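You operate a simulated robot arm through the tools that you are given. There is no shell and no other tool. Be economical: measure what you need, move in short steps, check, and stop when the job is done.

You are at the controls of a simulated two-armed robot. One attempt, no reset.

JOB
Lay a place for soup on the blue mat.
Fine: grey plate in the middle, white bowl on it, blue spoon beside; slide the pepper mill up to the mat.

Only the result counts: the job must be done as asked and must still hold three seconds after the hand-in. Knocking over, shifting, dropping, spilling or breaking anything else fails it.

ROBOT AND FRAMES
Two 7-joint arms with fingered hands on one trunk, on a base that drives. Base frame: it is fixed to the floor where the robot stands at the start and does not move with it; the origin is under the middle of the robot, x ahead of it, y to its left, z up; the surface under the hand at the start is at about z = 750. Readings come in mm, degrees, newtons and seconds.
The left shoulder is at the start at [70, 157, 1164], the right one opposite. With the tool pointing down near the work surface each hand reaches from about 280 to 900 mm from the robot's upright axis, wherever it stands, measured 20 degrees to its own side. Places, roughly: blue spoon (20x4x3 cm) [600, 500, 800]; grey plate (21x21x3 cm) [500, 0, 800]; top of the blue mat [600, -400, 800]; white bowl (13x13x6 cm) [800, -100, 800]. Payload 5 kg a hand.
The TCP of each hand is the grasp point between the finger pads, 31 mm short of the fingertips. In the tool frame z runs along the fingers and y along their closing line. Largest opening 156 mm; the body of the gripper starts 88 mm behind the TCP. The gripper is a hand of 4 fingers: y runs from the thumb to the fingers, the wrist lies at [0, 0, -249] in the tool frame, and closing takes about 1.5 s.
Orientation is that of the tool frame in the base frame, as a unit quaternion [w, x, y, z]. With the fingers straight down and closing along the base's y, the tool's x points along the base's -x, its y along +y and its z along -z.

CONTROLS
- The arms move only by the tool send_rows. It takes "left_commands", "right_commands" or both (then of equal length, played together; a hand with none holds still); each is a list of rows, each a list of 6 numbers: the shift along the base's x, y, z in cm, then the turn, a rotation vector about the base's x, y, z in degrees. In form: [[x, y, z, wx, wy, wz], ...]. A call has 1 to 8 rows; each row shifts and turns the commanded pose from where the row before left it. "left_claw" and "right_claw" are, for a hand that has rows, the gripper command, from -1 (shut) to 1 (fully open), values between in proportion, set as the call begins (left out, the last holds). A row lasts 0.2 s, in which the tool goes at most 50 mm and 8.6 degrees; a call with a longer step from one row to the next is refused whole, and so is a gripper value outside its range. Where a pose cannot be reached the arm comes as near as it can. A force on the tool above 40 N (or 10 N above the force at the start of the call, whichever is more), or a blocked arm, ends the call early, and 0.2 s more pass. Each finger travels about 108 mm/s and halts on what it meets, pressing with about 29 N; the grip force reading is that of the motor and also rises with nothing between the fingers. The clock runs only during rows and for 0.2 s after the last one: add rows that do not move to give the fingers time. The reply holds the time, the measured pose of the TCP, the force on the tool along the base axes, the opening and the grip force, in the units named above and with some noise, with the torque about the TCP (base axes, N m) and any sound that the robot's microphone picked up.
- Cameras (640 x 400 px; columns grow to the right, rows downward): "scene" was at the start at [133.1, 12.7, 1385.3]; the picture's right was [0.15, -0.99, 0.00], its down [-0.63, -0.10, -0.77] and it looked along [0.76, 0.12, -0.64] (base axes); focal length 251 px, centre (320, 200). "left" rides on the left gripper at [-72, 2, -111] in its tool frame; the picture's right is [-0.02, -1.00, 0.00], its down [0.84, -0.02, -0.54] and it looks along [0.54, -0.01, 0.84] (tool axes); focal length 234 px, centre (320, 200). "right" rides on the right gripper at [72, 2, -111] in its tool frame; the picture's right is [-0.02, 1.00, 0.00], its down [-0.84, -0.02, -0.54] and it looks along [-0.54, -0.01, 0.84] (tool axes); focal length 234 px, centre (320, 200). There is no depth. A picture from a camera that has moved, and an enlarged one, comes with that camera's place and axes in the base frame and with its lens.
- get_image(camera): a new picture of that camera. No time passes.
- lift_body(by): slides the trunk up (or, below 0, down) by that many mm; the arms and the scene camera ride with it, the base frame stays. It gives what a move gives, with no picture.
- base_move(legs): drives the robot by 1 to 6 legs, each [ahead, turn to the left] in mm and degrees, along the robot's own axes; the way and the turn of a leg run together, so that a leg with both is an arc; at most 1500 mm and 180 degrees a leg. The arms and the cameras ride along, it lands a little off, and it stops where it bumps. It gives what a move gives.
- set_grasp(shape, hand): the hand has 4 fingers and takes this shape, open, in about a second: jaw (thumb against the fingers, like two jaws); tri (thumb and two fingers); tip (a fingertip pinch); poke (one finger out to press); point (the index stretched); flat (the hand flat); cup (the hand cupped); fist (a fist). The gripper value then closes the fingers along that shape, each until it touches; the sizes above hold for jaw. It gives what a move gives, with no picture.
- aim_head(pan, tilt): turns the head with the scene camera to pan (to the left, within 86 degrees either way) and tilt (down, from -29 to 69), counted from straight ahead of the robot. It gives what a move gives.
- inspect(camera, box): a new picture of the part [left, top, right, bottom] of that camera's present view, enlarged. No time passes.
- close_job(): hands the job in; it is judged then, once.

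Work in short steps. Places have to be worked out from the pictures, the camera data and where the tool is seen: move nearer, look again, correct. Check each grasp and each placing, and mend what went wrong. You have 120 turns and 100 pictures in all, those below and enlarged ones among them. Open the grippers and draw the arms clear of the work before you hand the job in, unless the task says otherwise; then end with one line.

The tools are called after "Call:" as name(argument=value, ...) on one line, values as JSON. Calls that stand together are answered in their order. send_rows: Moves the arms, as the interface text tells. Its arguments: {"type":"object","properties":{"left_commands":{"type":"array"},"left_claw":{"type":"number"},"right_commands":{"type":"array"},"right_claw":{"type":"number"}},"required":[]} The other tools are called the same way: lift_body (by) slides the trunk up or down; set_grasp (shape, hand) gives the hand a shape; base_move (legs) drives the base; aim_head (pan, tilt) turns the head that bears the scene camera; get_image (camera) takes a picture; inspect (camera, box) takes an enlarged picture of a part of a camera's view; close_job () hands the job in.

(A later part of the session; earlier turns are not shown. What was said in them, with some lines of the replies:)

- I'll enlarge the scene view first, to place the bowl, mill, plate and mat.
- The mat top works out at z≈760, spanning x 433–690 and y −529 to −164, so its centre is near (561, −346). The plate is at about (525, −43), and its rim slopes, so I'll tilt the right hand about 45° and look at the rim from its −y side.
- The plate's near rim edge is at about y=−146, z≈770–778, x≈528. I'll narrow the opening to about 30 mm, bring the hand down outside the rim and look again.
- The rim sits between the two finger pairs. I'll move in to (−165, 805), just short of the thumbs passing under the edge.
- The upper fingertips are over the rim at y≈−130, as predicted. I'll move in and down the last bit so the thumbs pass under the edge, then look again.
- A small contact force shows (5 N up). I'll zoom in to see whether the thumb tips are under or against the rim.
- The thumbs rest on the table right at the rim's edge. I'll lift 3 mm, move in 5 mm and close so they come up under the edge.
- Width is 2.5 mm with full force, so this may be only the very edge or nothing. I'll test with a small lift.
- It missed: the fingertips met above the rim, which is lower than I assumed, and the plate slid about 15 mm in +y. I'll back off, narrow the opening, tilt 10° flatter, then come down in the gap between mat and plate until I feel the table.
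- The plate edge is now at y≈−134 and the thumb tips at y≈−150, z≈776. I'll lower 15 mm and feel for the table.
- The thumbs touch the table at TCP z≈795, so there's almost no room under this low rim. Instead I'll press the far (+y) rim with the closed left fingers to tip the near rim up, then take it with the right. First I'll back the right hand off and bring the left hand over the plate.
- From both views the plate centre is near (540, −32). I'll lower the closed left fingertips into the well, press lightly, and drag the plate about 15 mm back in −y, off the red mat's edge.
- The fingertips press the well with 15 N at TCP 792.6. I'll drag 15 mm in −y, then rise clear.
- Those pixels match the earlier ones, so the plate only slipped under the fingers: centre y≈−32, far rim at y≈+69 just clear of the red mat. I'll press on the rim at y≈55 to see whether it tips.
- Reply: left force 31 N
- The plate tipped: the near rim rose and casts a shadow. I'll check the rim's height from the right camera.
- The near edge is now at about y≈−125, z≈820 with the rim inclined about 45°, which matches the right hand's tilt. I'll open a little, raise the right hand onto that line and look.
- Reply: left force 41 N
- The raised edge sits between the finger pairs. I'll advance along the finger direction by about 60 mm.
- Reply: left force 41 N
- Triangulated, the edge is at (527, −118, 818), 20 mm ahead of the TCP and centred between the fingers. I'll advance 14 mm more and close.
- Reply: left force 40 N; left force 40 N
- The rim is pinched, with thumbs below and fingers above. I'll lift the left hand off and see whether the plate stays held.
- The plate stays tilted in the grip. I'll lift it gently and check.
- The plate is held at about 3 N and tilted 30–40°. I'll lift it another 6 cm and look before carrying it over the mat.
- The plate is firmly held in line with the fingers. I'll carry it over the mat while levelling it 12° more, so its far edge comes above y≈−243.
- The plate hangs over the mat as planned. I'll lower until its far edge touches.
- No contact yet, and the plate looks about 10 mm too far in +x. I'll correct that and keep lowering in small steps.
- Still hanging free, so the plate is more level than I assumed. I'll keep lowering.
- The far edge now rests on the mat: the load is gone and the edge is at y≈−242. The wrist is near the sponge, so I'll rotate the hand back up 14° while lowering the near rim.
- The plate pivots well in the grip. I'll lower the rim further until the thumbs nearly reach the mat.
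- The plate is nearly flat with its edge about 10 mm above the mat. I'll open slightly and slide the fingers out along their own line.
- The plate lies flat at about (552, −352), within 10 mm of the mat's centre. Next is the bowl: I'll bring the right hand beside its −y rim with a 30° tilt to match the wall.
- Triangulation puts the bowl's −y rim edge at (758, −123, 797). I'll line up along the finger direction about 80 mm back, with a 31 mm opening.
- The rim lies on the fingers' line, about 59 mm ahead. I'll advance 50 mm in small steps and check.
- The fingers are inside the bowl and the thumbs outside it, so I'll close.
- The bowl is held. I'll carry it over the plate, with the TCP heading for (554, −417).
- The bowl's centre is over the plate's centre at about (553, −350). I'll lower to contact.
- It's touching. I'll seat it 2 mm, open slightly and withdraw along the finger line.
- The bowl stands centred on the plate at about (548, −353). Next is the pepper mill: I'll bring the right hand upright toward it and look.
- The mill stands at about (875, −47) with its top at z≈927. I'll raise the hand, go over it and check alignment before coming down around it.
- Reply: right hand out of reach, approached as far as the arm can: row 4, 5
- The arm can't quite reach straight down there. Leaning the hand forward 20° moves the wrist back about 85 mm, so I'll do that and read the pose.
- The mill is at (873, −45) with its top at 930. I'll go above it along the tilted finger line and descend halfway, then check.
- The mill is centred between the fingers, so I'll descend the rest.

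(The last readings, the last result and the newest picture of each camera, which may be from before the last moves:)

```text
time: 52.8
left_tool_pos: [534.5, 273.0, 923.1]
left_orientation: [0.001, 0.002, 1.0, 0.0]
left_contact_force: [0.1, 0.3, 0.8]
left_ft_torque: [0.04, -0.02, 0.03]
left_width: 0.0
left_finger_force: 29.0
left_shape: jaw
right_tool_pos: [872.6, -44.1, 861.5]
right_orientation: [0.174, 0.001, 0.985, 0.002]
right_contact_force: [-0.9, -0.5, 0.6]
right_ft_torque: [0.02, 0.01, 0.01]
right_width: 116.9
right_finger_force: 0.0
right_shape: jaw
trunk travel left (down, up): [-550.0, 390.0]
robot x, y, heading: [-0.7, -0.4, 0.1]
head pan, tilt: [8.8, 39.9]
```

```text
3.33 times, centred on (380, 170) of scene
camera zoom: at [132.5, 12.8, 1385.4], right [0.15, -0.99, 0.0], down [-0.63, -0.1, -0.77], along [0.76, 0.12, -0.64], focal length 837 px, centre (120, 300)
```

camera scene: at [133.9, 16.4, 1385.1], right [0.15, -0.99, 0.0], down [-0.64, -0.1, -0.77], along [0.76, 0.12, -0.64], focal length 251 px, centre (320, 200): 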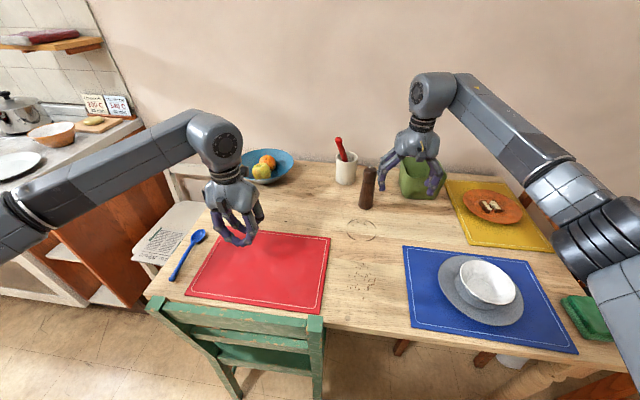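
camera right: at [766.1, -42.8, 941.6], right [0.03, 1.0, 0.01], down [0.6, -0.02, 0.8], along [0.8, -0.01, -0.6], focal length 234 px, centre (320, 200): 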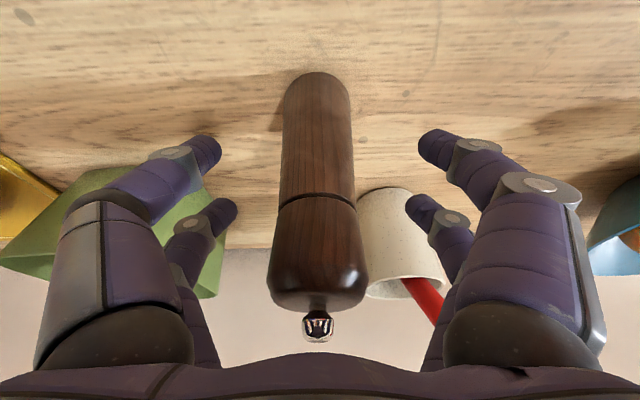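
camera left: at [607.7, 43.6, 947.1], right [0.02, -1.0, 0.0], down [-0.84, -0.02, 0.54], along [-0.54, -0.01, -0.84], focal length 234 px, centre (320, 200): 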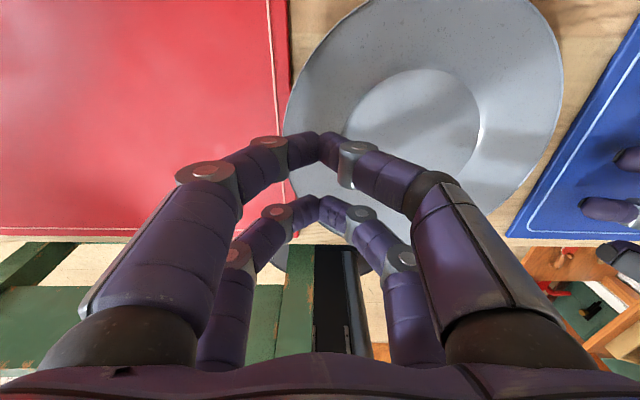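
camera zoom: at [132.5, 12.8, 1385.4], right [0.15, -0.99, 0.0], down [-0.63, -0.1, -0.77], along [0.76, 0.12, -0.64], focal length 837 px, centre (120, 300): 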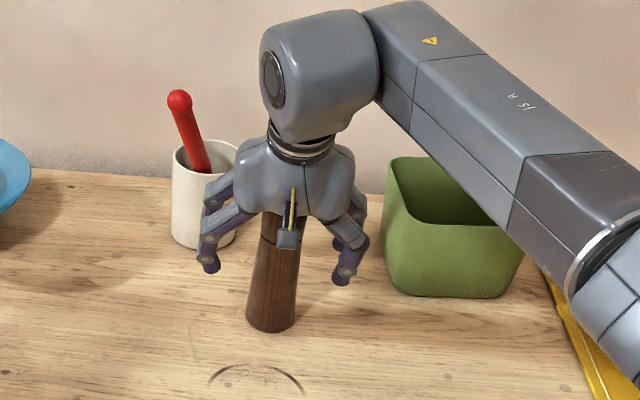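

The mill is centred between the fingers. I'll close on it.

Call:
send_rows(right_commands=[[0, 0, 0, 0, 0, 0], [0, 0, 0, 0, 0, 0], [0, 0, 0, 0, 0, 0], [0, 0, 0, 0, 0, 0], [0, 0, 0, 0, 0, 0], [0, 0, 0, 0, 0, 0], [0, 0, 0, 0, 0, 0]], right_claw=-1)

Call:
get_image(camera="right")

```text
time: 54.4
left_tool_pos: [534.0, 274.5, 921.8]
left_orientation: [-0.001, 0.002, 1.0, 0.0]
left_contact_force: [-0.2, 0.5, -0.1]
left_ft_torque: [0.0, 0.01, -0.01]
left_width: 0.0
left_finger_force: 29.2
left_shape: jaw
right_tool_pos: [872.8, -43.6, 862.0]
right_orientation: [0.174, 0.001, 0.985, 0.001]
right_contact_force: [-0.4, -0.1, 0.9]
right_ft_torque: [0.0, 0.11, 0.0]
right_width: 26.7
right_finger_force: 28.7
right_shape: jaw
trunk travel left (down, up): [-550.0, 390.0]
robot x, y, heading: [1.8, 1.7, 0.1]
head pan, tilt: [8.8, 39.9]
```

```text
32 pictures are left
camera right: at [766.3, -42.7, 941.5], right [0.03, 1.0, 0.01], down [0.6, -0.02, 0.8], along [0.8, -0.02, -0.6], focal length 234 px, centre (320, 200)
```

right: 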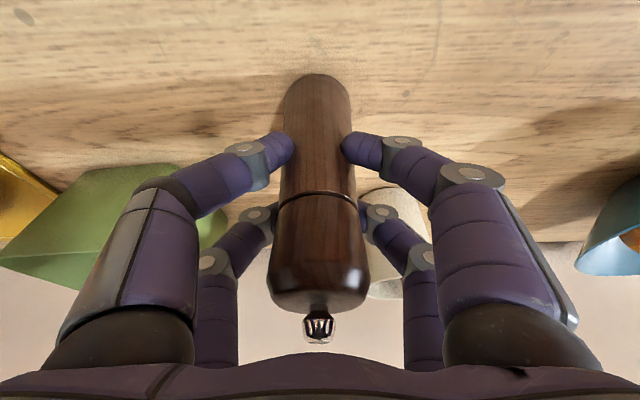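

Gripped at mid-height. I'll slide it along the table toward the far edge of the mat, keeping the height constant.

Call:
send_rows(right_commands=[[-0.6, -0.9, 0, 0, 0, 0], [-1.3, -1.8, 0, 0, 0, 0], [-1.3, -1.8, 0, 0, 0, 0], [-1.3, -1.8, 0, 0, 0, 0], [-1.3, -1.8, 0, 0, 0, 0], [-1.3, -1.8, 0, 0, 0, 0], [-1.3, -1.8, 0, 0, 0, 0], [-1.3, -1.8, 0, 0, 0, 0]])

Call:
get_image(camera="scene")

Call:
get_image(camera="right")

```text
time: 56.2
left_tool_pos: [534.4, 272.7, 923.0]
left_orientation: [0.001, 0.001, 1.0, 0.001]
left_contact_force: [-0.2, 0.0, -0.2]
left_ft_torque: [0.0, 0.0, 0.03]
left_width: 0.1
left_finger_force: 28.1
left_shape: jaw
right_tool_pos: [775.9, -179.5, 862.5]
right_orientation: [0.174, 0.001, 0.985, 0.0]
right_contact_force: [0.5, -0.1, 2.3]
right_ft_torque: [-0.01, -0.05, -0.04]
right_width: 26.3
right_finger_force: 29.2
right_shape: jaw
trunk travel left (down, up): [-550.0, 390.0]
robot x, y, heading: [-1.0, -0.4, -0.3]
head pan, tilt: [8.8, 39.9]
```

```text
31 pictures are left
camera scene: at [132.5, 12.1, 1385.4], right [0.15, -0.99, 0.0], down [-0.63, -0.1, -0.77], along [0.76, 0.12, -0.64], focal length 251 px, centre (320, 200)
```

scene: 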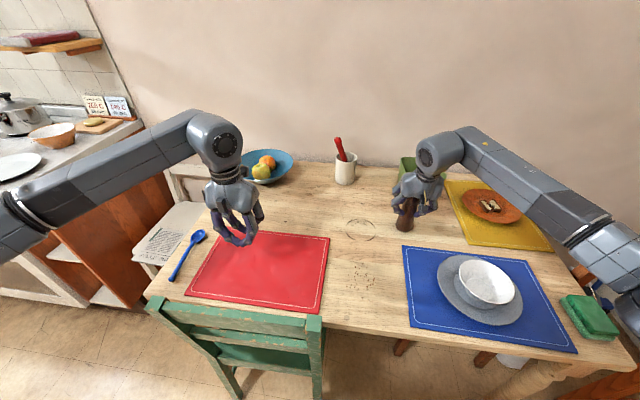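

```text
30 pictures are left
camera right: at [668.4, -178.7, 941.6], right [0.03, 1.0, 0.01], down [0.6, -0.02, 0.8], along [0.8, -0.01, -0.6], focal length 234 px, centre (320, 200)
```

right: 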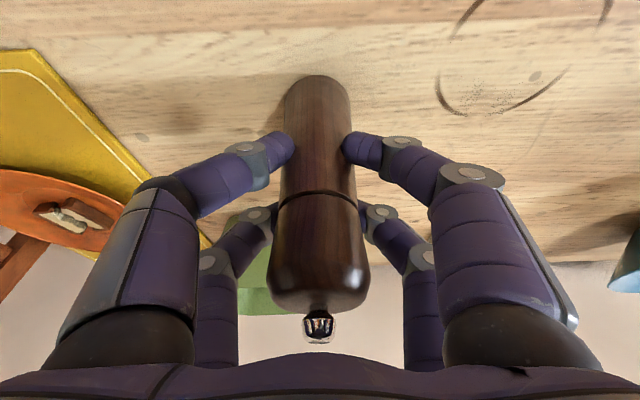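

The mill follows upright and is at about (776, −180). I'll slide it the rest of the way to x≈728, y≈−235.

Call:
send_rows(right_commands=[[-1.0, -1.3, 0, 0, 0, 0], [-1.2, -1.4, 0, 0, 0, 0], [-1.2, -1.4, 0, 0, 0, 0], [-1.2, -1.4, 0, 0, 0, 0], [0, 0, 0, 0, 0, 0]])

Call:
inspect(camera="scene", box=[380, 180, 540, 280])

Call:
get_image(camera="right")

```text
time: 57.4
left_tool_pos: [534.5, 272.8, 921.5]
left_orientation: [0.001, 0.001, 1.0, 0.0]
left_contact_force: [-0.8, -0.3, 0.0]
left_ft_torque: [-0.01, -0.01, 0.0]
left_width: 0.1
left_finger_force: 29.2
left_shape: jaw
right_tool_pos: [729.2, -234.6, 861.4]
right_orientation: [0.174, 0.002, 0.985, 0.0]
right_contact_force: [0.4, -1.1, 3.9]
right_ft_torque: [-0.03, 0.01, 0.01]
right_width: 26.4
right_finger_force: 28.7
right_shape: jaw
trunk travel left (down, up): [-550.0, 390.0]
robot x, y, heading: [-0.7, -0.9, -0.1]
head pan, tilt: [8.8, 39.9]
```

```text
4.00 times, centred on (460, 230) of scene
camera zoom: at [133.1, 13.7, 1385.3], right [0.15, -0.99, 0.0], down [-0.63, -0.1, -0.77], along [0.76, 0.12, -0.64], focal length 1004 px, centre (-240, 80)
```

zoom: 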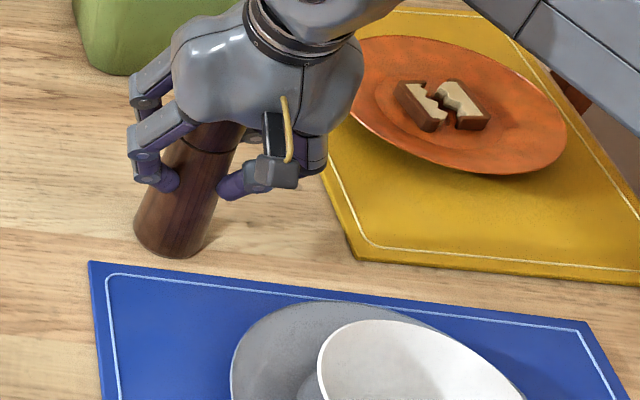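

```text
28 pictures are left
camera right: at [622.3, -232.5, 941.6], right [0.03, 1.0, 0.01], down [0.6, -0.02, 0.8], along [0.8, -0.02, -0.6], focal length 234 px, centre (320, 200)
```

right: 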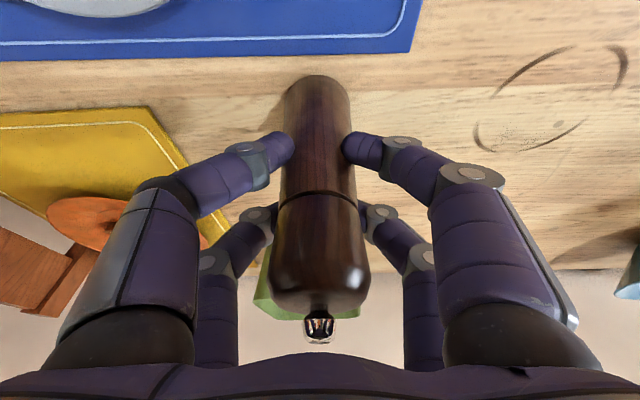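

The gap between mill base and mat is about 15 mm. I'll slide it 9 mm closer.

Call:
send_rows(right_commands=[[-0.5, 0, 0, 0, 0, 0], [-0.4, 0, 0, 0, 0, 0], [0, 0, 0, 0, 0, 0]])

Call:
inspect(camera="right", box=[240, 20, 400, 120])

```text
time: 58.2
left_tool_pos: [534.7, 272.0, 921.6]
left_orientation: [-0.001, 0.002, 1.0, 0.0]
left_contact_force: [0.0, 0.3, 0.5]
left_ft_torque: [0.0, -0.01, -0.02]
left_width: 0.2
left_finger_force: 28.1
left_shape: jaw
right_tool_pos: [720.2, -235.8, 862.1]
right_orientation: [0.173, 0.002, 0.985, -0.001]
right_contact_force: [0.8, 0.6, 1.4]
right_ft_torque: [0.0, -0.08, -0.01]
right_width: 26.2
right_finger_force: 28.3
right_shape: jaw
trunk travel left (down, up): [-550.0, 390.0]
robot x, y, heading: [1.3, 0.7, -0.1]
head pan, tilt: [8.8, 39.9]
```

```text
4.00 times, centred on (320, 70) of right
camera zoom: at [613.6, -233.3, 941.9], right [0.03, 1.0, 0.01], down [0.6, -0.02, 0.8], along [0.8, -0.02, -0.6], focal length 937 px, centre (320, 720)
```

zoom: 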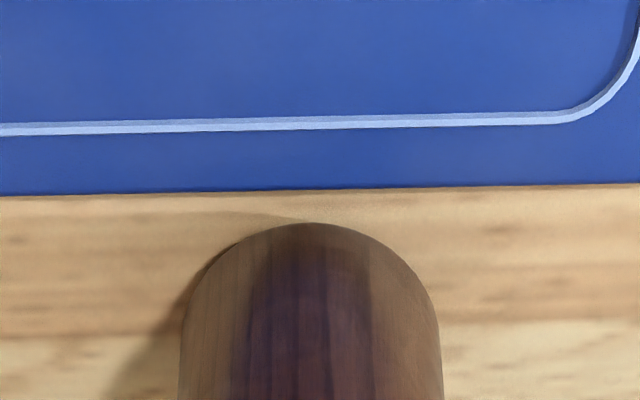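

The gap is about 7 mm. I'll release and withdraw along the finger line.

Call:
send_rows(right_commands=[[0, 0, 0, 0, 0, 0], [0, 0, 0, 0, 0, 0], [0, 0, 0, 0, 0, 0], [-1, 0, 2.8, 0, 0, 0], [-1, 0, 2.8, 0, 0, 0], [-1, 0, 2.8, 0, 0, 0], [-1, 0, 2.8, 0, 0, 0], [0, 0, 3, 0, 0, 0]], right_claw=0.2)

Call:
get_image(camera="scene")

```text
time: 60.0
left_tool_pos: [535.1, 271.9, 921.7]
left_orientation: [-0.001, 0.001, 1.0, 0.001]
left_contact_force: [0.0, 0.7, -1.1]
left_ft_torque: [-0.01, -0.01, 0.04]
left_width: 0.0
left_finger_force: 29.3
left_shape: jaw
right_tool_pos: [680.7, -234.0, 1004.9]
right_orientation: [0.173, 0.001, 0.985, 0.0]
right_contact_force: [0.2, 0.4, -0.6]
right_ft_torque: [-0.01, -0.01, -0.01]
right_width: 93.3
right_finger_force: 0.1
right_shape: jaw
trunk travel left (down, up): [-550.0, 390.0]
robot x, y, heading: [-3.2, 3.7, -0.1]
head pan, tilt: [8.8, 39.9]
```

```text
26 pictures are left
camera scene: at [133.1, 13.4, 1385.2], right [0.15, -0.99, 0.0], down [-0.63, -0.1, -0.77], along [0.76, 0.12, -0.64], focal length 251 px, centre (320, 200)
```

scene: 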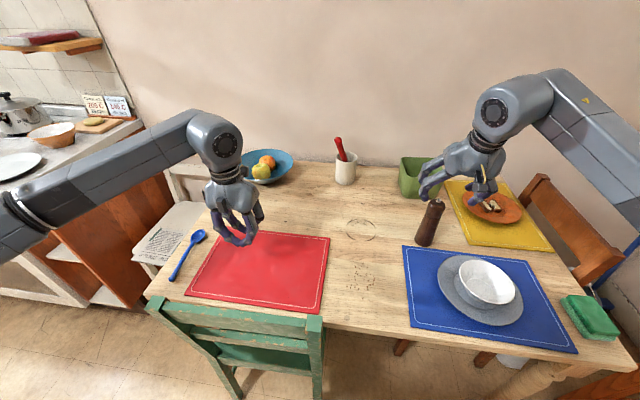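

The mill stands upright beside the mat. For the spoon, the left hand will pick it up, set it on the free table near y≈−90, and the right hand will place it right of the plate. I'll park the right hand and bring the left over the spoon.

Call:
send_rows(left_commands=[[0.5, 3.5, 0, 0, 0, 0], [0.7, 4.5, -0.4, 0, 0, 0], [0.7, 4.5, -0.4, 0, 0, 0], [0.7, 4.5, -0.6, 0, 0, 0], [0.7, 3.8, -0.6, 0, 0, 0], [0, 1.5, -1, 0, 0, 0]], right_commands=[[-1, -3, 1, 0, 4, 0], [-1, -4, 1, 0, 4, 0], [-1, -4, 0, 0, 4, 0], [-1, -4, 0, 0, 4, 0], [-1, -3, 0, 0, 4, 0], [0, 0, 0, 0, 0, 0]], left_claw=-0.3)

Call:
get_image(camera="left")

```text
time: 61.4
left_tool_pos: [567.6, 497.0, 891.7]
left_orientation: [0.0, 0.003, 1.0, 0.0]
left_contact_force: [1.0, 0.0, -0.5]
left_ft_torque: [-0.01, -0.03, 0.02]
left_width: 54.1
left_finger_force: 0.0
left_shape: jaw
right_tool_pos: [629.6, -413.7, 1024.7]
right_orientation: [-0.001, 0.002, 1.0, 0.0]
right_contact_force: [-0.4, 0.2, 0.1]
right_ft_torque: [-0.03, -0.02, -0.04]
right_width: 93.3
right_finger_force: 0.1
right_shape: jaw
trunk travel left (down, up): [-550.0, 390.0]
robot x, y, heading: [-2.1, 1.9, -0.1]
head pan, tilt: [8.8, 39.9]
```

```text
25 pictures are left
camera left: at [640.0, 499.4, 1003.0], right [0.02, -1.0, 0.0], down [-0.84, -0.02, 0.54], along [-0.54, -0.01, -0.84], focal length 234 px, centre (320, 200)
```

left: 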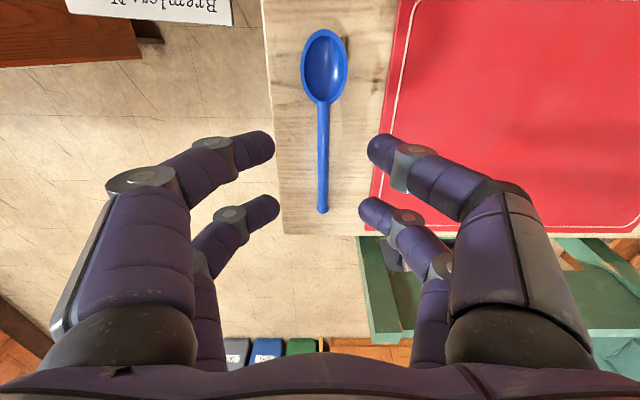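

The spoon's handle runs along x at y≈495 from x=467 to 595. I'll lower the left hand at x≈570 until the fingertips are just above the table.

Call:
send_rows(left_commands=[[0.1, -0.2, -3.5, 0, 0, 0], [0.1, 0, -3.5, 0, 0, 0], [0, 0, -1.8, 0, 0, 0], [0, 0, -0.7, 0, 0, 0], [0, 0, -0.5, 0, 0, 0], [0, 0, 0, 0, 0, 0]], left_claw=-0.5)

Call:
get_image(camera="left")

```text
time: 62.8
left_tool_pos: [569.8, 494.7, 791.1]
left_orientation: [0.0, 0.002, 1.0, 0.0]
left_contact_force: [0.0, 0.6, 0.7]
left_ft_torque: [0.01, 0.01, -0.01]
left_width: 39.3
left_finger_force: 0.1
left_shape: jaw
right_tool_pos: [631.2, -414.3, 1023.2]
right_orientation: [0.0, 0.001, 1.0, -0.001]
right_contact_force: [0.5, -0.2, -0.7]
right_ft_torque: [0.0, 0.0, -0.02]
right_width: 93.2
right_finger_force: 0.1
right_shape: jaw
trunk travel left (down, up): [-550.0, 390.0]
robot x, y, heading: [0.1, -2.7, 0.1]
head pan, tilt: [8.8, 39.9]
```

```text
24 pictures are left
camera left: at [641.6, 497.0, 902.4], right [0.02, -1.0, 0.0], down [-0.84, -0.02, 0.54], along [-0.54, -0.01, -0.84], focal length 234 px, centre (320, 200)
```

left: 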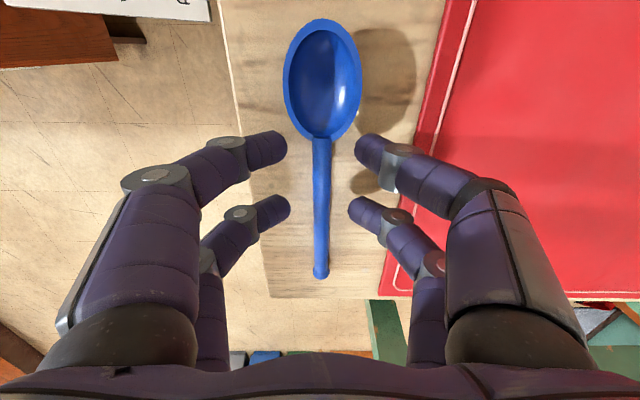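

The fingers straddle the handle, with the front pair close to the spoon's neck. I'll shift back 5 mm, lower 2 mm and close.

Call:
send_rows(left_commands=[[-0.5, 0, -0.2, 0, 0, 0], [0, 0, 0, 0, 0, 0]])

Call:
send_rows(left_commands=[[0, 0, 0, 0, 0, 0], [0, 0, 0, 0, 0, 0], [0, 0, 0, 0, 0, 0], [0, 0, 0, 0, 0, 0], [0, 0, 0, 0, 0, 0]], left_claw=-1)

Call:
send_rows(left_commands=[[0, 0, 1, 0, 0, 0], [0, 0, 2, 0, 0, 0], [0, 0, 3, 0, 0, 0], [0, 0, 3, 0, 0, 0], [0, 0, 0, 0, 0, 0]])

Call:
get_image(camera="left")

```text
time: 63.4
left_tool_pos: [563.6, 493.5, 789.5]
left_orientation: [0.001, 0.001, 1.0, 0.0]
left_contact_force: [-0.1, 0.0, 0.2]
left_ft_torque: [0.02, 0.0, 0.0]
left_width: 39.2
left_finger_force: 0.0
left_shape: jaw
right_tool_pos: [630.5, -414.6, 1023.0]
right_orientation: [0.0, 0.003, 1.0, 0.0]
right_contact_force: [-0.3, 0.1, 0.0]
right_ft_torque: [0.0, 0.0, -0.03]
right_width: 93.4
right_finger_force: 0.1
right_shape: jaw
trunk travel left (down, up): [-550.0, 390.0]
robot x, y, heading: [-0.3, -0.4, -0.2]
head pan, tilt: [8.8, 39.9]
```

```text
time: 64.6
left_tool_pos: [564.5, 494.8, 790.6]
left_orientation: [0.0, 0.002, 1.0, 0.0]
left_contact_force: [-0.5, -0.5, 1.3]
left_ft_torque: [-0.02, 0.04, -0.02]
left_width: 5.7
left_finger_force: 29.4
left_shape: jaw
right_tool_pos: [630.5, -414.6, 1022.9]
right_orientation: [0.0, 0.003, 1.0, 0.0]
right_contact_force: [0.4, -0.3, -0.6]
right_ft_torque: [0.02, -0.02, 0.01]
right_width: 93.2
right_finger_force: 0.1
right_shape: jaw
trunk travel left (down, up): [-550.0, 390.0]
robot x, y, heading: [-0.8, -1.0, 0.3]
head pan, tilt: [8.8, 39.9]
```

```text
time: 65.8
left_tool_pos: [565.2, 494.2, 880.5]
left_orientation: [0.0, 0.002, 1.0, 0.0]
left_contact_force: [0.0, 0.4, -0.5]
left_ft_torque: [-0.02, -0.02, 0.02]
left_width: 5.8
left_finger_force: 28.8
left_shape: jaw
right_tool_pos: [631.9, -415.6, 1023.8]
right_orientation: [-0.001, 0.002, 1.0, 0.0]
right_contact_force: [-0.7, 1.2, 0.6]
right_ft_torque: [0.02, 0.0, 0.0]
right_width: 93.3
right_finger_force: 0.0
right_shape: jaw
trunk travel left (down, up): [-550.0, 390.0]
robot x, y, heading: [0.8, 3.1, 0.2]
head pan, tilt: [8.8, 39.9]
```

```text
23 pictures are left
camera left: at [638.0, 496.8, 991.1], right [0.02, -1.0, 0.0], down [-0.84, -0.02, 0.54], along [-0.54, -0.01, -0.84], focal length 234 px, centre (320, 200)
```

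left: 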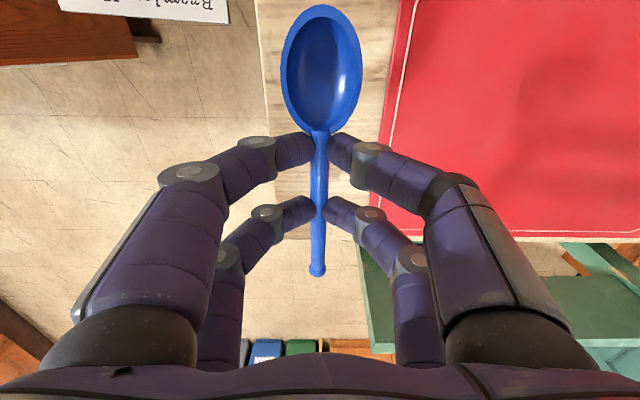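

The spoon is held firmly. I'll carry it across to y≈−90.

Call:
send_rows(left_commands=[[0, -3, 0.5, 0, 0, 0], [0, -4.5, 0.5, 0, 0, 0], [0, -4.8, 0, 0, 0, 0], [0, -4.8, 0, 0, 0, 0], [0, -4.8, 0, 0, 0, 0], [0, -4.8, 0, 0, 0, 0], [0, -4.8, 0, 0, 0, 0], [0, -4.8, 0, 0, 0, 0]])

Call:
send_rows(left_commands=[[0, -4.7, 0, 0, 0, 0], [0, -4.7, 0, 0, 0, 0], [0, -4.7, 0, 0, 0, 0], [0, -4.7, 0, 0, 0, 0], [0, -3, -1.5, 0, 0, 0], [0, 0, -3, 0, 0, 0], [0, 0, -3, 0, 0, 0], [0, 0, 0, 0, 0, 0]])

Call:
get_image(camera="left")

```text
time: 67.6
left_tool_pos: [566.7, 129.8, 890.5]
left_orientation: [0.002, 0.001, 1.0, 0.002]
left_contact_force: [-0.6, -0.2, -1.0]
left_ft_torque: [0.03, 0.01, 0.01]
left_width: 5.8
left_finger_force: 28.6
left_shape: jaw
right_tool_pos: [630.8, -416.8, 1022.3]
right_orientation: [0.0, 0.001, 1.0, 0.002]
right_contact_force: [0.2, -0.9, -0.8]
right_ft_torque: [0.0, 0.02, 0.0]
right_width: 93.2
right_finger_force: 0.2
right_shape: jaw
trunk travel left (down, up): [-550.0, 390.0]
robot x, y, heading: [-0.5, 1.4, -0.0]
head pan, tilt: [8.8, 39.9]
```

```text
time: 69.4
left_tool_pos: [563.6, -86.5, 816.4]
left_orientation: [0.001, 0.002, 1.0, 0.0]
left_contact_force: [-0.7, -0.9, -1.0]
left_ft_torque: [-0.05, 0.0, -0.03]
left_width: 5.7
left_finger_force: 28.9
left_shape: jaw
right_tool_pos: [631.3, -414.8, 1023.5]
right_orientation: [-0.001, 0.001, 1.0, 0.0]
right_contact_force: [0.4, -0.6, 0.1]
right_ft_torque: [-0.03, -0.01, -0.03]
right_width: 93.2
right_finger_force: 0.1
right_shape: jaw
trunk travel left (down, up): [-550.0, 390.0]
robot x, y, heading: [2.6, 2.8, -0.0]
head pan, tilt: [8.8, 39.9]
```

```text
22 pictures are left
camera left: at [636.6, -85.0, 926.7], right [0.02, -1.0, 0.0], down [-0.84, -0.02, 0.54], along [-0.54, -0.01, -0.84], focal length 234 px, centre (320, 200)
```

left: 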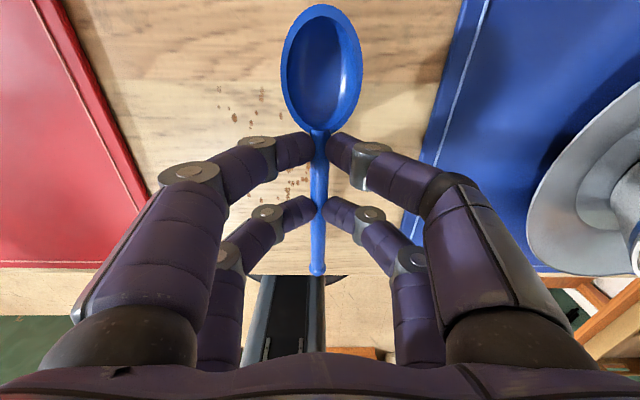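

There is clear table below. I'll lower to the grasp height, release and rise.

Call:
send_rows(left_commands=[[0, 0, -1, 0, 0, 0], [0, 0, -0.8, 0, 0, 0], [0, 0, -0.6, 0, 0, 0], [0, 0, 0, 0, 0, 0]])

Call:
send_rows(left_commands=[[0, 0, 0, 0, 0, 0], [0, 0, 0, 0, 0, 0], [0, 0, 2, 0, 0, 0], [0, 0, 4, 0, 0, 0], [0, 2, 4, 0, 0, 0], [0, 4.5, 2, 0, 0, 0], [0, 4.5, 0, 0, 0, 0], [0, 4.5, 0, 0, 0, 0]], left_claw=-0.5)

Call:
send_rows(left_commands=[[0, 4.5, 0, 0, 0, 0], [0, 4.5, 0, 0, 0, 0], [0, 4.5, 0, 0, 0, 0], [0, 4.5, 0, 0, 0, 0], [0, 4.5, 0, 0, 0, 0], [0, 0, 0, 0, 0, 0]], right_commands=[[-0.8, 4, -1, 0, 0, 0], [-1.2, 4.5, -1, 0, 0, 0], [-1.2, 4.5, -1.5, 0, 0, 0], [-1.2, 4.5, -1.5, 0, 0, 0], [-1.2, 4.5, -1.5, 0, 0, 0], [-1.0, 4.5, -1.5, 0, 0, 0]], right_claw=-0.3)

Call:
get_image(camera="right")

```text
time: 70.4
left_tool_pos: [564.3, -86.3, 791.3]
left_orientation: [0.001, 0.002, 1.0, 0.0]
left_contact_force: [0.5, 0.4, 1.2]
left_ft_torque: [-0.01, 0.08, -0.04]
left_width: 5.5
left_finger_force: 28.8
left_shape: jaw
right_tool_pos: [629.9, -415.1, 1023.5]
right_orientation: [0.0, 0.002, 1.0, 0.0]
right_contact_force: [-0.4, -0.2, 0.1]
right_ft_torque: [0.02, 0.0, -0.02]
right_width: 93.3
right_finger_force: 0.0
right_shape: jaw
trunk travel left (down, up): [-550.0, 390.0]
robot x, y, heading: [-2.1, 1.6, 0.0]
head pan, tilt: [8.8, 39.9]
```

```text
time: 72.2
left_tool_pos: [564.7, 70.6, 910.7]
left_orientation: [0.0, 0.003, 1.0, -0.001]
left_contact_force: [0.1, 0.2, 0.4]
left_ft_torque: [0.0, -0.03, 0.03]
left_width: 38.8
left_finger_force: 0.0
left_shape: jaw
right_tool_pos: [629.8, -413.3, 1023.5]
right_orientation: [-0.001, 0.002, 1.0, 0.0]
right_contact_force: [0.2, -0.2, 0.6]
right_ft_torque: [-0.06, -0.05, 0.01]
right_width: 93.6
right_finger_force: 0.1
right_shape: jaw
trunk travel left (down, up): [-550.0, 390.0]
robot x, y, heading: [-0.3, -2.7, 0.2]
head pan, tilt: [8.8, 39.9]
```

```text
time: 73.6
left_tool_pos: [565.8, 294.0, 908.9]
left_orientation: [0.0, 0.002, 1.0, 0.0]
left_contact_force: [0.5, 0.1, -0.5]
left_ft_torque: [-0.04, 0.06, 0.04]
left_width: 39.0
left_finger_force: 0.1
left_shape: jaw
right_tool_pos: [565.3, -148.5, 941.8]
right_orientation: [0.0, 0.002, 1.0, -0.001]
right_contact_force: [-0.8, 0.2, 0.3]
right_ft_torque: [-0.02, 0.0, 0.01]
right_width: 54.7
right_finger_force: 0.1
right_shape: jaw
trunk travel left (down, up): [-550.0, 390.0]
robot x, y, heading: [-2.6, 2.6, 0.1]
head pan, tilt: [8.8, 39.9]
```

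```text
21 pictures are left
camera right: at [492.4, -146.7, 1054.9], right [0.03, 1.0, 0.0], down [0.84, -0.02, 0.54], along [0.54, -0.02, -0.84], focal length 234 px, centre (320, 200)
```

right: 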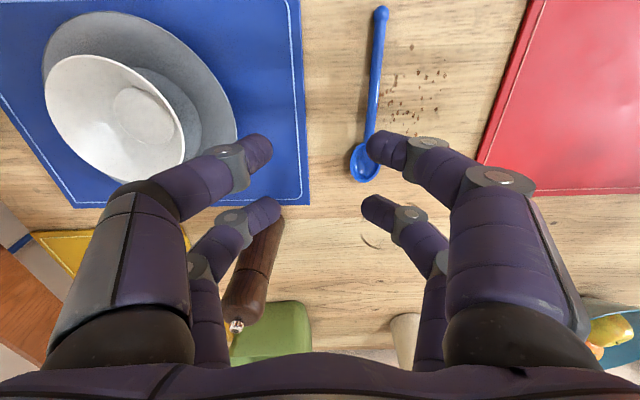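

The spoon lies at y≈−90 along x. I'll move the right hand over it and descend to the same grasp height.

Call:
send_rows(right_commands=[[-0.3, 2.9, -2, 0, 0, 0], [0, 2.9, -3, 0, 0, 0], [0, 0, -3.5, 0, 0, 0], [0, 0, -3.5, 0, 0, 0], [0, 0, -2, 0, 0, 0], [0, 0, -0.7, 0, 0, 0], [0, 0, 0, 0, 0, 0]], right_claw=-0.5)

Call:
get_image(camera="right")

```text
time: 75.2
left_tool_pos: [564.4, 293.4, 910.5]
left_orientation: [0.0, 0.002, 1.0, 0.0]
left_contact_force: [1.3, 0.7, -0.2]
left_ft_torque: [0.03, 0.01, 0.01]
left_width: 38.7
left_finger_force: 0.0
left_shape: jaw
right_tool_pos: [561.8, -90.6, 797.6]
right_orientation: [0.0, 0.003, 1.0, 0.0]
right_contact_force: [0.1, -0.1, -0.8]
right_ft_torque: [-0.01, 0.01, -0.01]
right_width: 39.4
right_finger_force: 0.2
right_shape: jaw
trunk travel left (down, up): [-550.0, 390.0]
robot x, y, heading: [-0.7, -2.3, -0.1]
head pan, tilt: [8.8, 39.9]
```

```text
20 pictures are left
camera right: at [487.8, -89.7, 908.6], right [0.03, 1.0, 0.0], down [0.84, -0.02, 0.54], along [0.54, -0.02, -0.84], focal length 234 px, centre (320, 200)
```

right: 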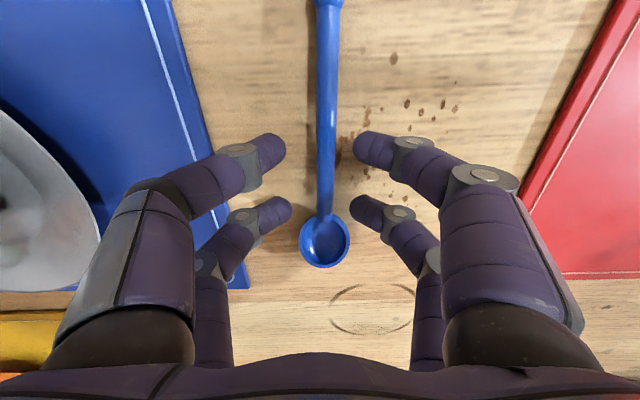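

The handle is centred. I'll shift back 5 mm, lower to 790, close and lift.

Call:
send_rows(right_commands=[[-0.5, 0.1, -0.4, 0, 0, 0], [0, 0, -0.3, 0, 0, 0], [0, 0, 0, 0, 0, 0]])

Call:
send_rows(right_commands=[[0, 0, 0, 0, 0, 0], [0, 0, 0, 0, 0, 0], [0, 0, 0, 0, 0, 0], [0, 0, 0, 0, 0, 0], [0, 0, 0, 0, 0, 0]], right_claw=-1)

Call:
send_rows(right_commands=[[0, 0, 1, 0, 0, 0], [0, 0, 2, 0, 0, 0], [0, 0, 3, 0, 0, 0], [0, 0, 4, 0, 0, 0], [0, 0, 4, 0, 0, 0], [0, 0, 0, 0, 0, 0]])

Call:
get_image(camera="right")

```text
time: 76.0
left_tool_pos: [564.8, 293.6, 910.2]
left_orientation: [-0.001, 0.002, 1.0, 0.0]
left_contact_force: [-0.4, -0.2, -0.1]
left_ft_torque: [-0.02, -0.01, 0.05]
left_width: 38.6
left_finger_force: 0.2
left_shape: jaw
right_tool_pos: [556.6, -88.9, 790.3]
right_orientation: [0.0, 0.002, 1.0, 0.0]
right_contact_force: [0.7, 0.1, 1.0]
right_ft_torque: [-0.04, -0.02, -0.01]
right_width: 39.1
right_finger_force: 0.0
right_shape: jaw
trunk travel left (down, up): [-550.0, 390.0]
robot x, y, heading: [0.6, -3.4, 0.2]
head pan, tilt: [8.8, 39.9]
```

```text
time: 77.2
left_tool_pos: [563.1, 293.8, 909.3]
left_orientation: [0.001, 0.002, 1.0, 0.0]
left_contact_force: [0.9, -0.8, 0.4]
left_ft_torque: [0.0, 0.02, -0.05]
left_width: 38.7
left_finger_force: 0.1
left_shape: jaw
right_tool_pos: [557.0, -90.2, 790.6]
right_orientation: [0.0, 0.001, 1.0, -0.001]
right_contact_force: [-0.2, -1.4, 1.6]
right_ft_torque: [-0.01, 0.22, 0.01]
right_width: 5.0
right_finger_force: 28.8
right_shape: jaw
trunk travel left (down, up): [-550.0, 390.0]
robot x, y, heading: [2.5, -0.3, -0.2]
head pan, tilt: [8.8, 39.9]
```

```text
time: 78.6
left_tool_pos: [565.0, 293.1, 909.1]
left_orientation: [-0.001, 0.001, 1.0, 0.0]
left_contact_force: [0.2, -0.6, -0.5]
left_ft_torque: [-0.03, 0.0, 0.02]
left_width: 39.0
left_finger_force: 0.1
left_shape: jaw
right_tool_pos: [557.2, -91.8, 930.3]
right_orientation: [0.0, 0.002, 1.0, 0.001]
right_contact_force: [0.1, -0.5, -0.1]
right_ft_torque: [0.0, 0.0, -0.03]
right_width: 4.5
right_finger_force: 28.9
right_shape: jaw
trunk travel left (down, up): [-550.0, 390.0]
robot x, y, heading: [-0.8, -3.2, -0.0]
head pan, tilt: [8.8, 39.9]
```

```text
19 pictures are left
camera right: at [484.1, -89.6, 1042.8], right [0.03, 1.0, 0.0], down [0.84, -0.02, 0.54], along [0.54, -0.01, -0.84], focal length 234 px, centre (320, 200)
```

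right: 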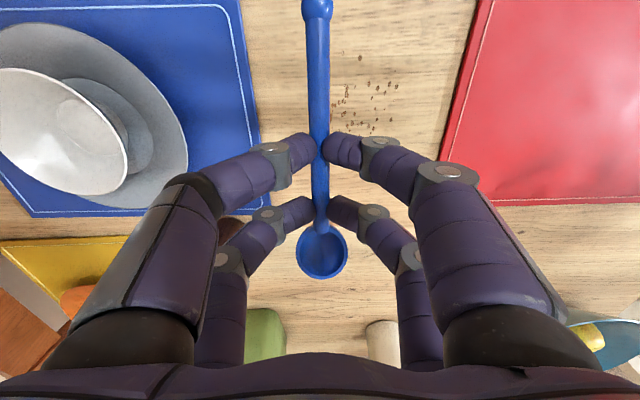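

The spoon is held. I'll carry it over the place setting, well above the bowl, to y≈−493.

Call:
send_rows(right_commands=[[0, -3.5, 0, 0, 0, 0], [0, -4.8, 0, 0, 0, 0], [0, -4.9, 0, 0, 0, 0], [0, -4.9, 0, 0, 0, 0], [0, -4.9, 0, 0, 0, 0], [0, -4.9, 0, 0, 0, 0], [0, -4.9, 0, 0, 0, 0], [0, -4.5, 0, 0, 0, 0]])

Call:
send_rows(right_commands=[[0, -2.8, 0, 0, 0, 0], [0, 0, -3, 0, 0, 0], [0, 0, -3.5, 0, 0, 0], [0, 0, -3, 0, 0, 0], [0, 0, 0, 0, 0, 0]])

Call:
get_image(camera="right")

Call:
inspect(camera="scene", box=[380, 200, 640, 370])

```text
time: 80.4
left_tool_pos: [564.3, 291.6, 910.6]
left_orientation: [0.0, 0.001, 1.0, 0.001]
left_contact_force: [-0.3, 0.7, 0.5]
left_ft_torque: [0.01, -0.04, 0.02]
left_width: 38.8
left_finger_force: 0.1
left_shape: jaw
right_tool_pos: [557.0, -465.3, 930.4]
right_orientation: [0.001, 0.0, 1.0, 0.0]
right_contact_force: [0.1, -0.7, -0.6]
right_ft_torque: [0.01, 0.0, 0.06]
right_width: 4.3
right_finger_force: 29.2
right_shape: jaw
trunk travel left (down, up): [-550.0, 390.0]
robot x, y, heading: [1.1, 0.5, -0.2]
head pan, tilt: [8.8, 39.9]
```

```text
time: 81.6
left_tool_pos: [565.0, 293.7, 909.8]
left_orientation: [0.0, 0.002, 1.0, 0.0]
left_contact_force: [0.3, 1.0, 1.5]
left_ft_torque: [0.0, 0.01, -0.03]
left_width: 39.0
left_finger_force: 0.1
left_shape: jaw
right_tool_pos: [556.4, -490.6, 836.0]
right_orientation: [0.0, 0.002, 1.0, 0.001]
right_contact_force: [0.9, -0.9, -0.2]
right_ft_torque: [-0.02, -0.03, 0.02]
right_width: 3.9
right_finger_force: 28.8
right_shape: jaw
trunk travel left (down, up): [-550.0, 390.0]
robot x, y, heading: [-1.7, -0.5, -0.2]
head pan, tilt: [8.8, 39.9]
```

```text
18 pictures are left
camera right: at [483.1, -489.3, 947.2], right [0.03, 1.0, 0.0], down [0.84, -0.02, 0.55], along [0.54, -0.02, -0.84], focal length 234 px, centre (320, 200)
```

right: 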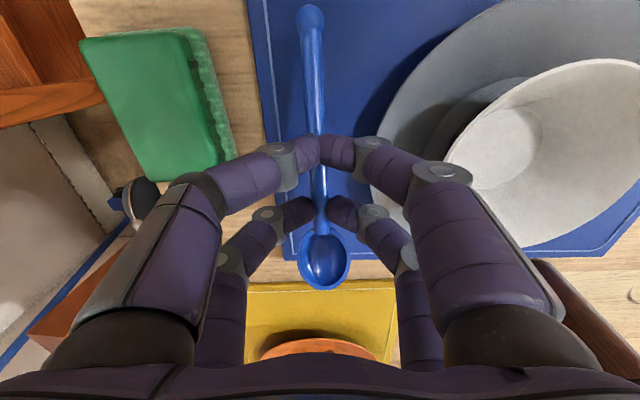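

```text
2.35 times, centred on (510, 285) of scene
camera zoom: at [132.9, 13.3, 1385.3], right [0.15, -0.99, 0.0], down [-0.63, -0.1, -0.77], along [0.76, 0.12, -0.64], focal length 591 px, centre (-127, 0)
```

zoom: 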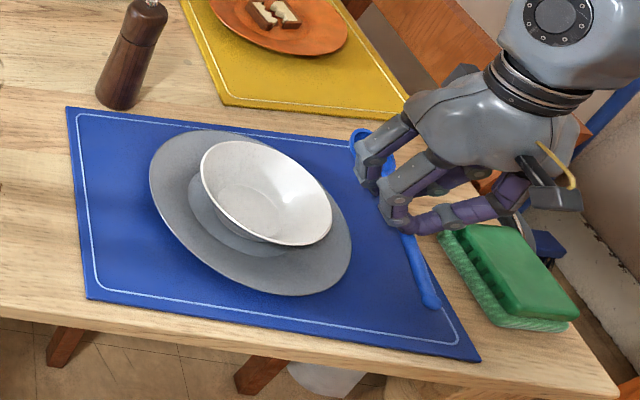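

The spoon is well placed between the plate and the mat's right edge. I'll shift it 10 mm toward the robot and lower it to the mat.

Call:
send_rows(right_commands=[[-0.5, 0, -1.2, 0, 0, 0], [-0.5, 0, -1.2, 0, 0, 0], [0, 0, -0.8, 0, 0, 0], [0, 0, -0.5, 0, 0, 0], [0, 0, -0.3, 0, 0, 0], [0, 0, 0, 0, 0, 0]])

Call:
get_image(camera="right")

```text
time: 82.7
left_tool_pos: [563.4, 293.9, 910.1]
left_orientation: [0.001, 0.001, 1.0, 0.0]
left_contact_force: [-0.4, -0.1, -0.2]
left_ft_torque: [0.03, 0.03, 0.03]
left_width: 39.1
left_finger_force: 0.1
left_shape: jaw
right_tool_pos: [550.1, -491.7, 806.8]
right_orientation: [0.008, 0.002, 1.0, 0.001]
right_contact_force: [-2.8, 3.2, 22.2]
right_ft_torque: [0.14, -0.22, 0.06]
right_width: 4.0
right_finger_force: 28.8
right_shape: jaw
trunk travel left (down, up): [-550.0, 390.0]
robot x, y, heading: [-2.2, 2.6, -0.0]
head pan, tilt: [8.8, 39.9]
stopped in row 5 (right hand): the force on the tool passed its limit at 43 N (the readings are from after the stop); the commanded pose is now the measured one
```

```text
16 pictures are left
camera right: at [475.1, -490.3, 916.4], right [0.03, 1.0, 0.0], down [0.83, -0.03, 0.56], along [0.56, -0.01, -0.83], focal length 234 px, centre (320, 200)
```

right: 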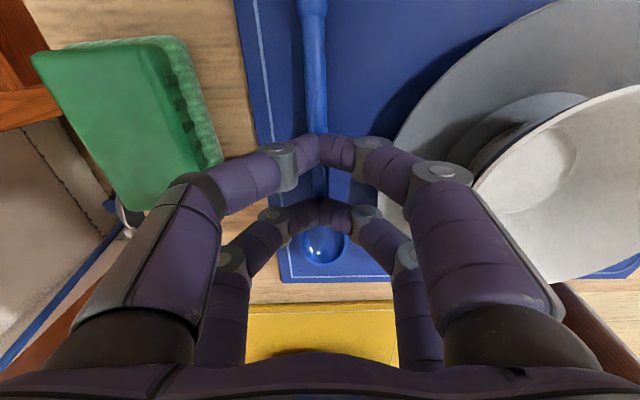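

Contact came at z≈807, earlier than expected. The spoon may have slipped lower in the fingertips, so I'll look closely before releasing.

Call:
inspect(camera="scene", box=[480, 220, 620, 340])

Call:
inspect(camera="right", box=[220, 0, 460, 300])

```text
3.33 times, centred on (550, 280) of scene
camera zoom: at [131.7, 13.6, 1385.4], right [0.15, -0.99, 0.0], down [-0.63, -0.1, -0.77], along [0.76, 0.12, -0.64], focal length 837 px, centre (-447, -67)
```

zoom: 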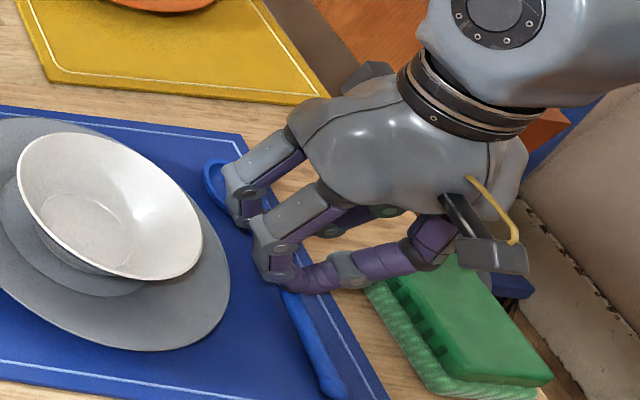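

```text
1.33 times, centred on (340, 150) of right
camera zoom: at [475.1, -490.3, 916.4], right [0.03, 1.0, 0.0], down [0.83, -0.03, 0.56], along [0.56, -0.01, -0.83], focal length 312 px, centre (293, 267)
```

zoom: 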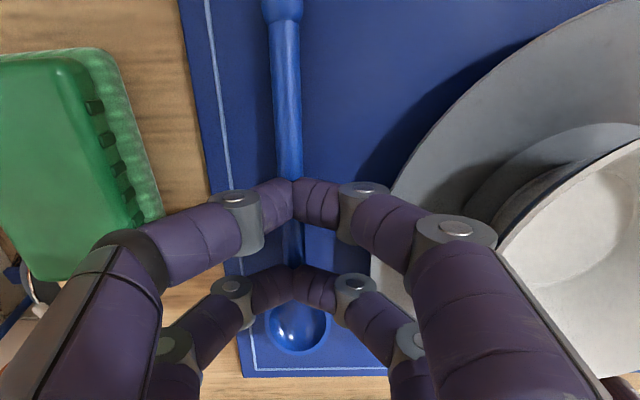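

The spoon lies on the mat at y≈−491, x 462–650, so it had just slid lower in the grip. I'll open slightly and rise straight up.

Call:
send_rows(right_commands=[[0, 0, 0, 0, 0, 0], [0, 0, 0, 0, 0, 0], [0, 0, 0, 0, 0, 0], [0, 0, 1, 0, 0, 0], [0, 0, 3, 0, 0, 0], [0, 0, 4, 0, 0, 0], [0, 0, 4, 0, 0, 0]], right_claw=-0.7)

Call:
get_image(camera="right")

```text
time: 84.3
left_tool_pos: [565.1, 293.3, 910.1]
left_orientation: [0.0, 0.002, 1.0, 0.001]
left_contact_force: [-0.6, 0.1, -0.5]
left_ft_torque: [-0.05, -0.02, 0.0]
left_width: 38.6
left_finger_force: 0.0
left_shape: jaw
right_tool_pos: [549.5, -491.9, 922.3]
right_orientation: [0.005, 0.002, 1.0, 0.0]
right_contact_force: [-0.7, -0.3, -0.2]
right_ft_torque: [-0.03, 0.01, 0.01]
right_width: 23.3
right_finger_force: 0.1
right_shape: jaw
trunk travel left (down, up): [-550.0, 390.0]
robot x, y, heading: [-2.7, 2.3, 0.2]
head pan, tilt: [8.8, 39.9]
```

```text
13 pictures are left
camera right: at [475.1, -490.3, 1033.1], right [0.03, 1.0, 0.0], down [0.83, -0.02, 0.55], along [0.55, -0.02, -0.83], focal length 234 px, centre (320, 200)
```

right: 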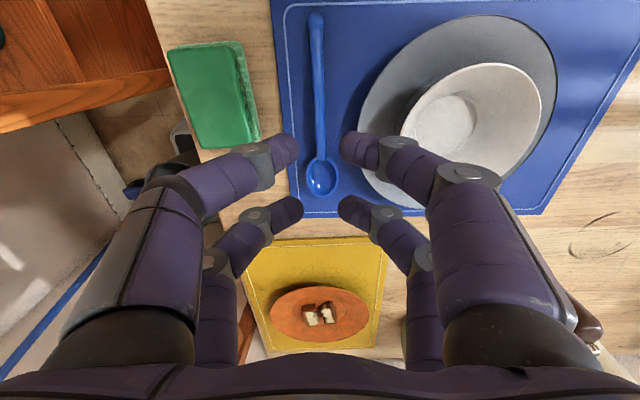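

The spoon lies neatly right of the plate. I'll draw both arms up and clear with open hands, then check the scene.

Call:
send_rows(right_commands=[[0, 0, 4, 0, 0, 0], [-2, -1, 4, 0, 0, 0], [-3, -2, 3, 0, 0, 0], [-3, -2, 2, 0, 0, 0], [-3, -2, 0, 0, 0, 0], [0, 0, 0, 0, 0, 0]], left_commands=[[0, 2, 3, 0, 0, 0], [0, 2, 3, 0, 0, 0], [0, 2, 3, 0, 0, 0], [0, 2, 3, 0, 0, 0], [0, 0, 0, 0, 0, 0], [0, 0, 0, 0, 0, 0]], right_claw=1, left_claw=1)

Call:
get_image(camera="scene")

Call:
inspect(camera="scene", box=[380, 180, 620, 360])

```text
time: 85.7
left_tool_pos: [565.5, 372.8, 1030.5]
left_orientation: [0.0, 0.002, 1.0, -0.001]
left_contact_force: [-1.0, 0.2, -0.1]
left_ft_torque: [0.0, 0.0, -0.01]
left_width: 155.7
left_finger_force: 0.1
left_shape: jaw
right_tool_pos: [439.8, -562.3, 1050.7]
right_orientation: [0.005, 0.003, 1.0, 0.001]
right_contact_force: [0.4, -0.1, -0.3]
right_ft_torque: [-0.02, 0.03, 0.06]
right_width: 156.0
right_finger_force: 0.1
right_shape: jaw
trunk travel left (down, up): [-550.0, 390.0]
robot x, y, heading: [-2.2, 3.1, -0.2]
head pan, tilt: [8.8, 39.9]
```

```text
12 pictures are left
camera scene: at [134.1, 12.7, 1385.2], right [0.15, -0.99, 0.0], down [-0.64, -0.1, -0.77], along [0.76, 0.12, -0.64], focal length 251 px, centre (320, 200)
```

scene: 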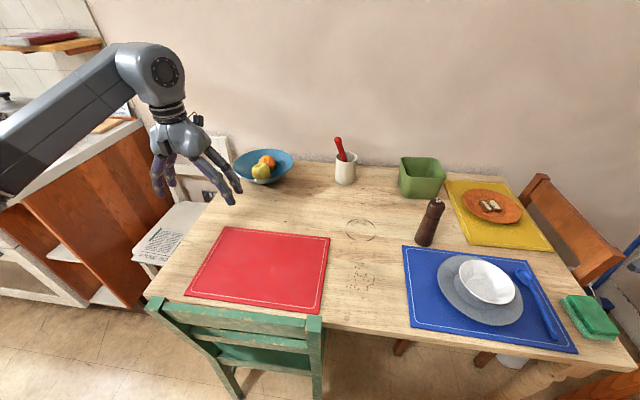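

```text
2.22 times, centred on (500, 270) of scene
camera zoom: at [134.1, 12.7, 1385.2], right [0.15, -0.99, 0.0], down [-0.64, -0.1, -0.77], along [0.76, 0.12, -0.64], focal length 558 px, centre (-80, 44)
```

zoom: 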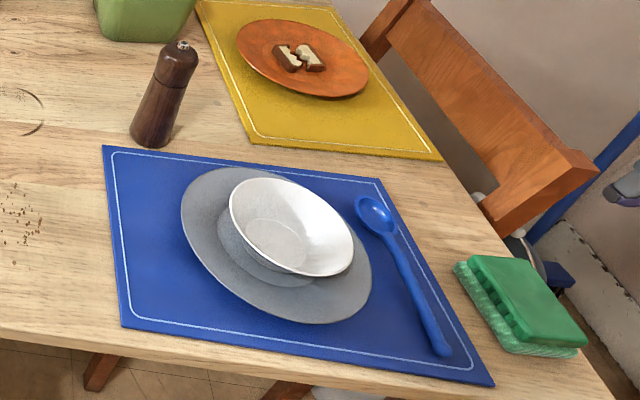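

Everything is in place: plate centred, bowl on it, spoon beside it on the mat, and the mill just behind the mat's far edge. The mat and the other things look unmoved and the arms are clear, so I'm handing in.

Call:
close_job()

```text
The job is handed in.
```

I laid the soup place on the blue mat and handed it in: grey plate in the middle, white bowl on it, blue spoon to its right, and the pepper mill slid to within about 7 mm of the mat's far edge.
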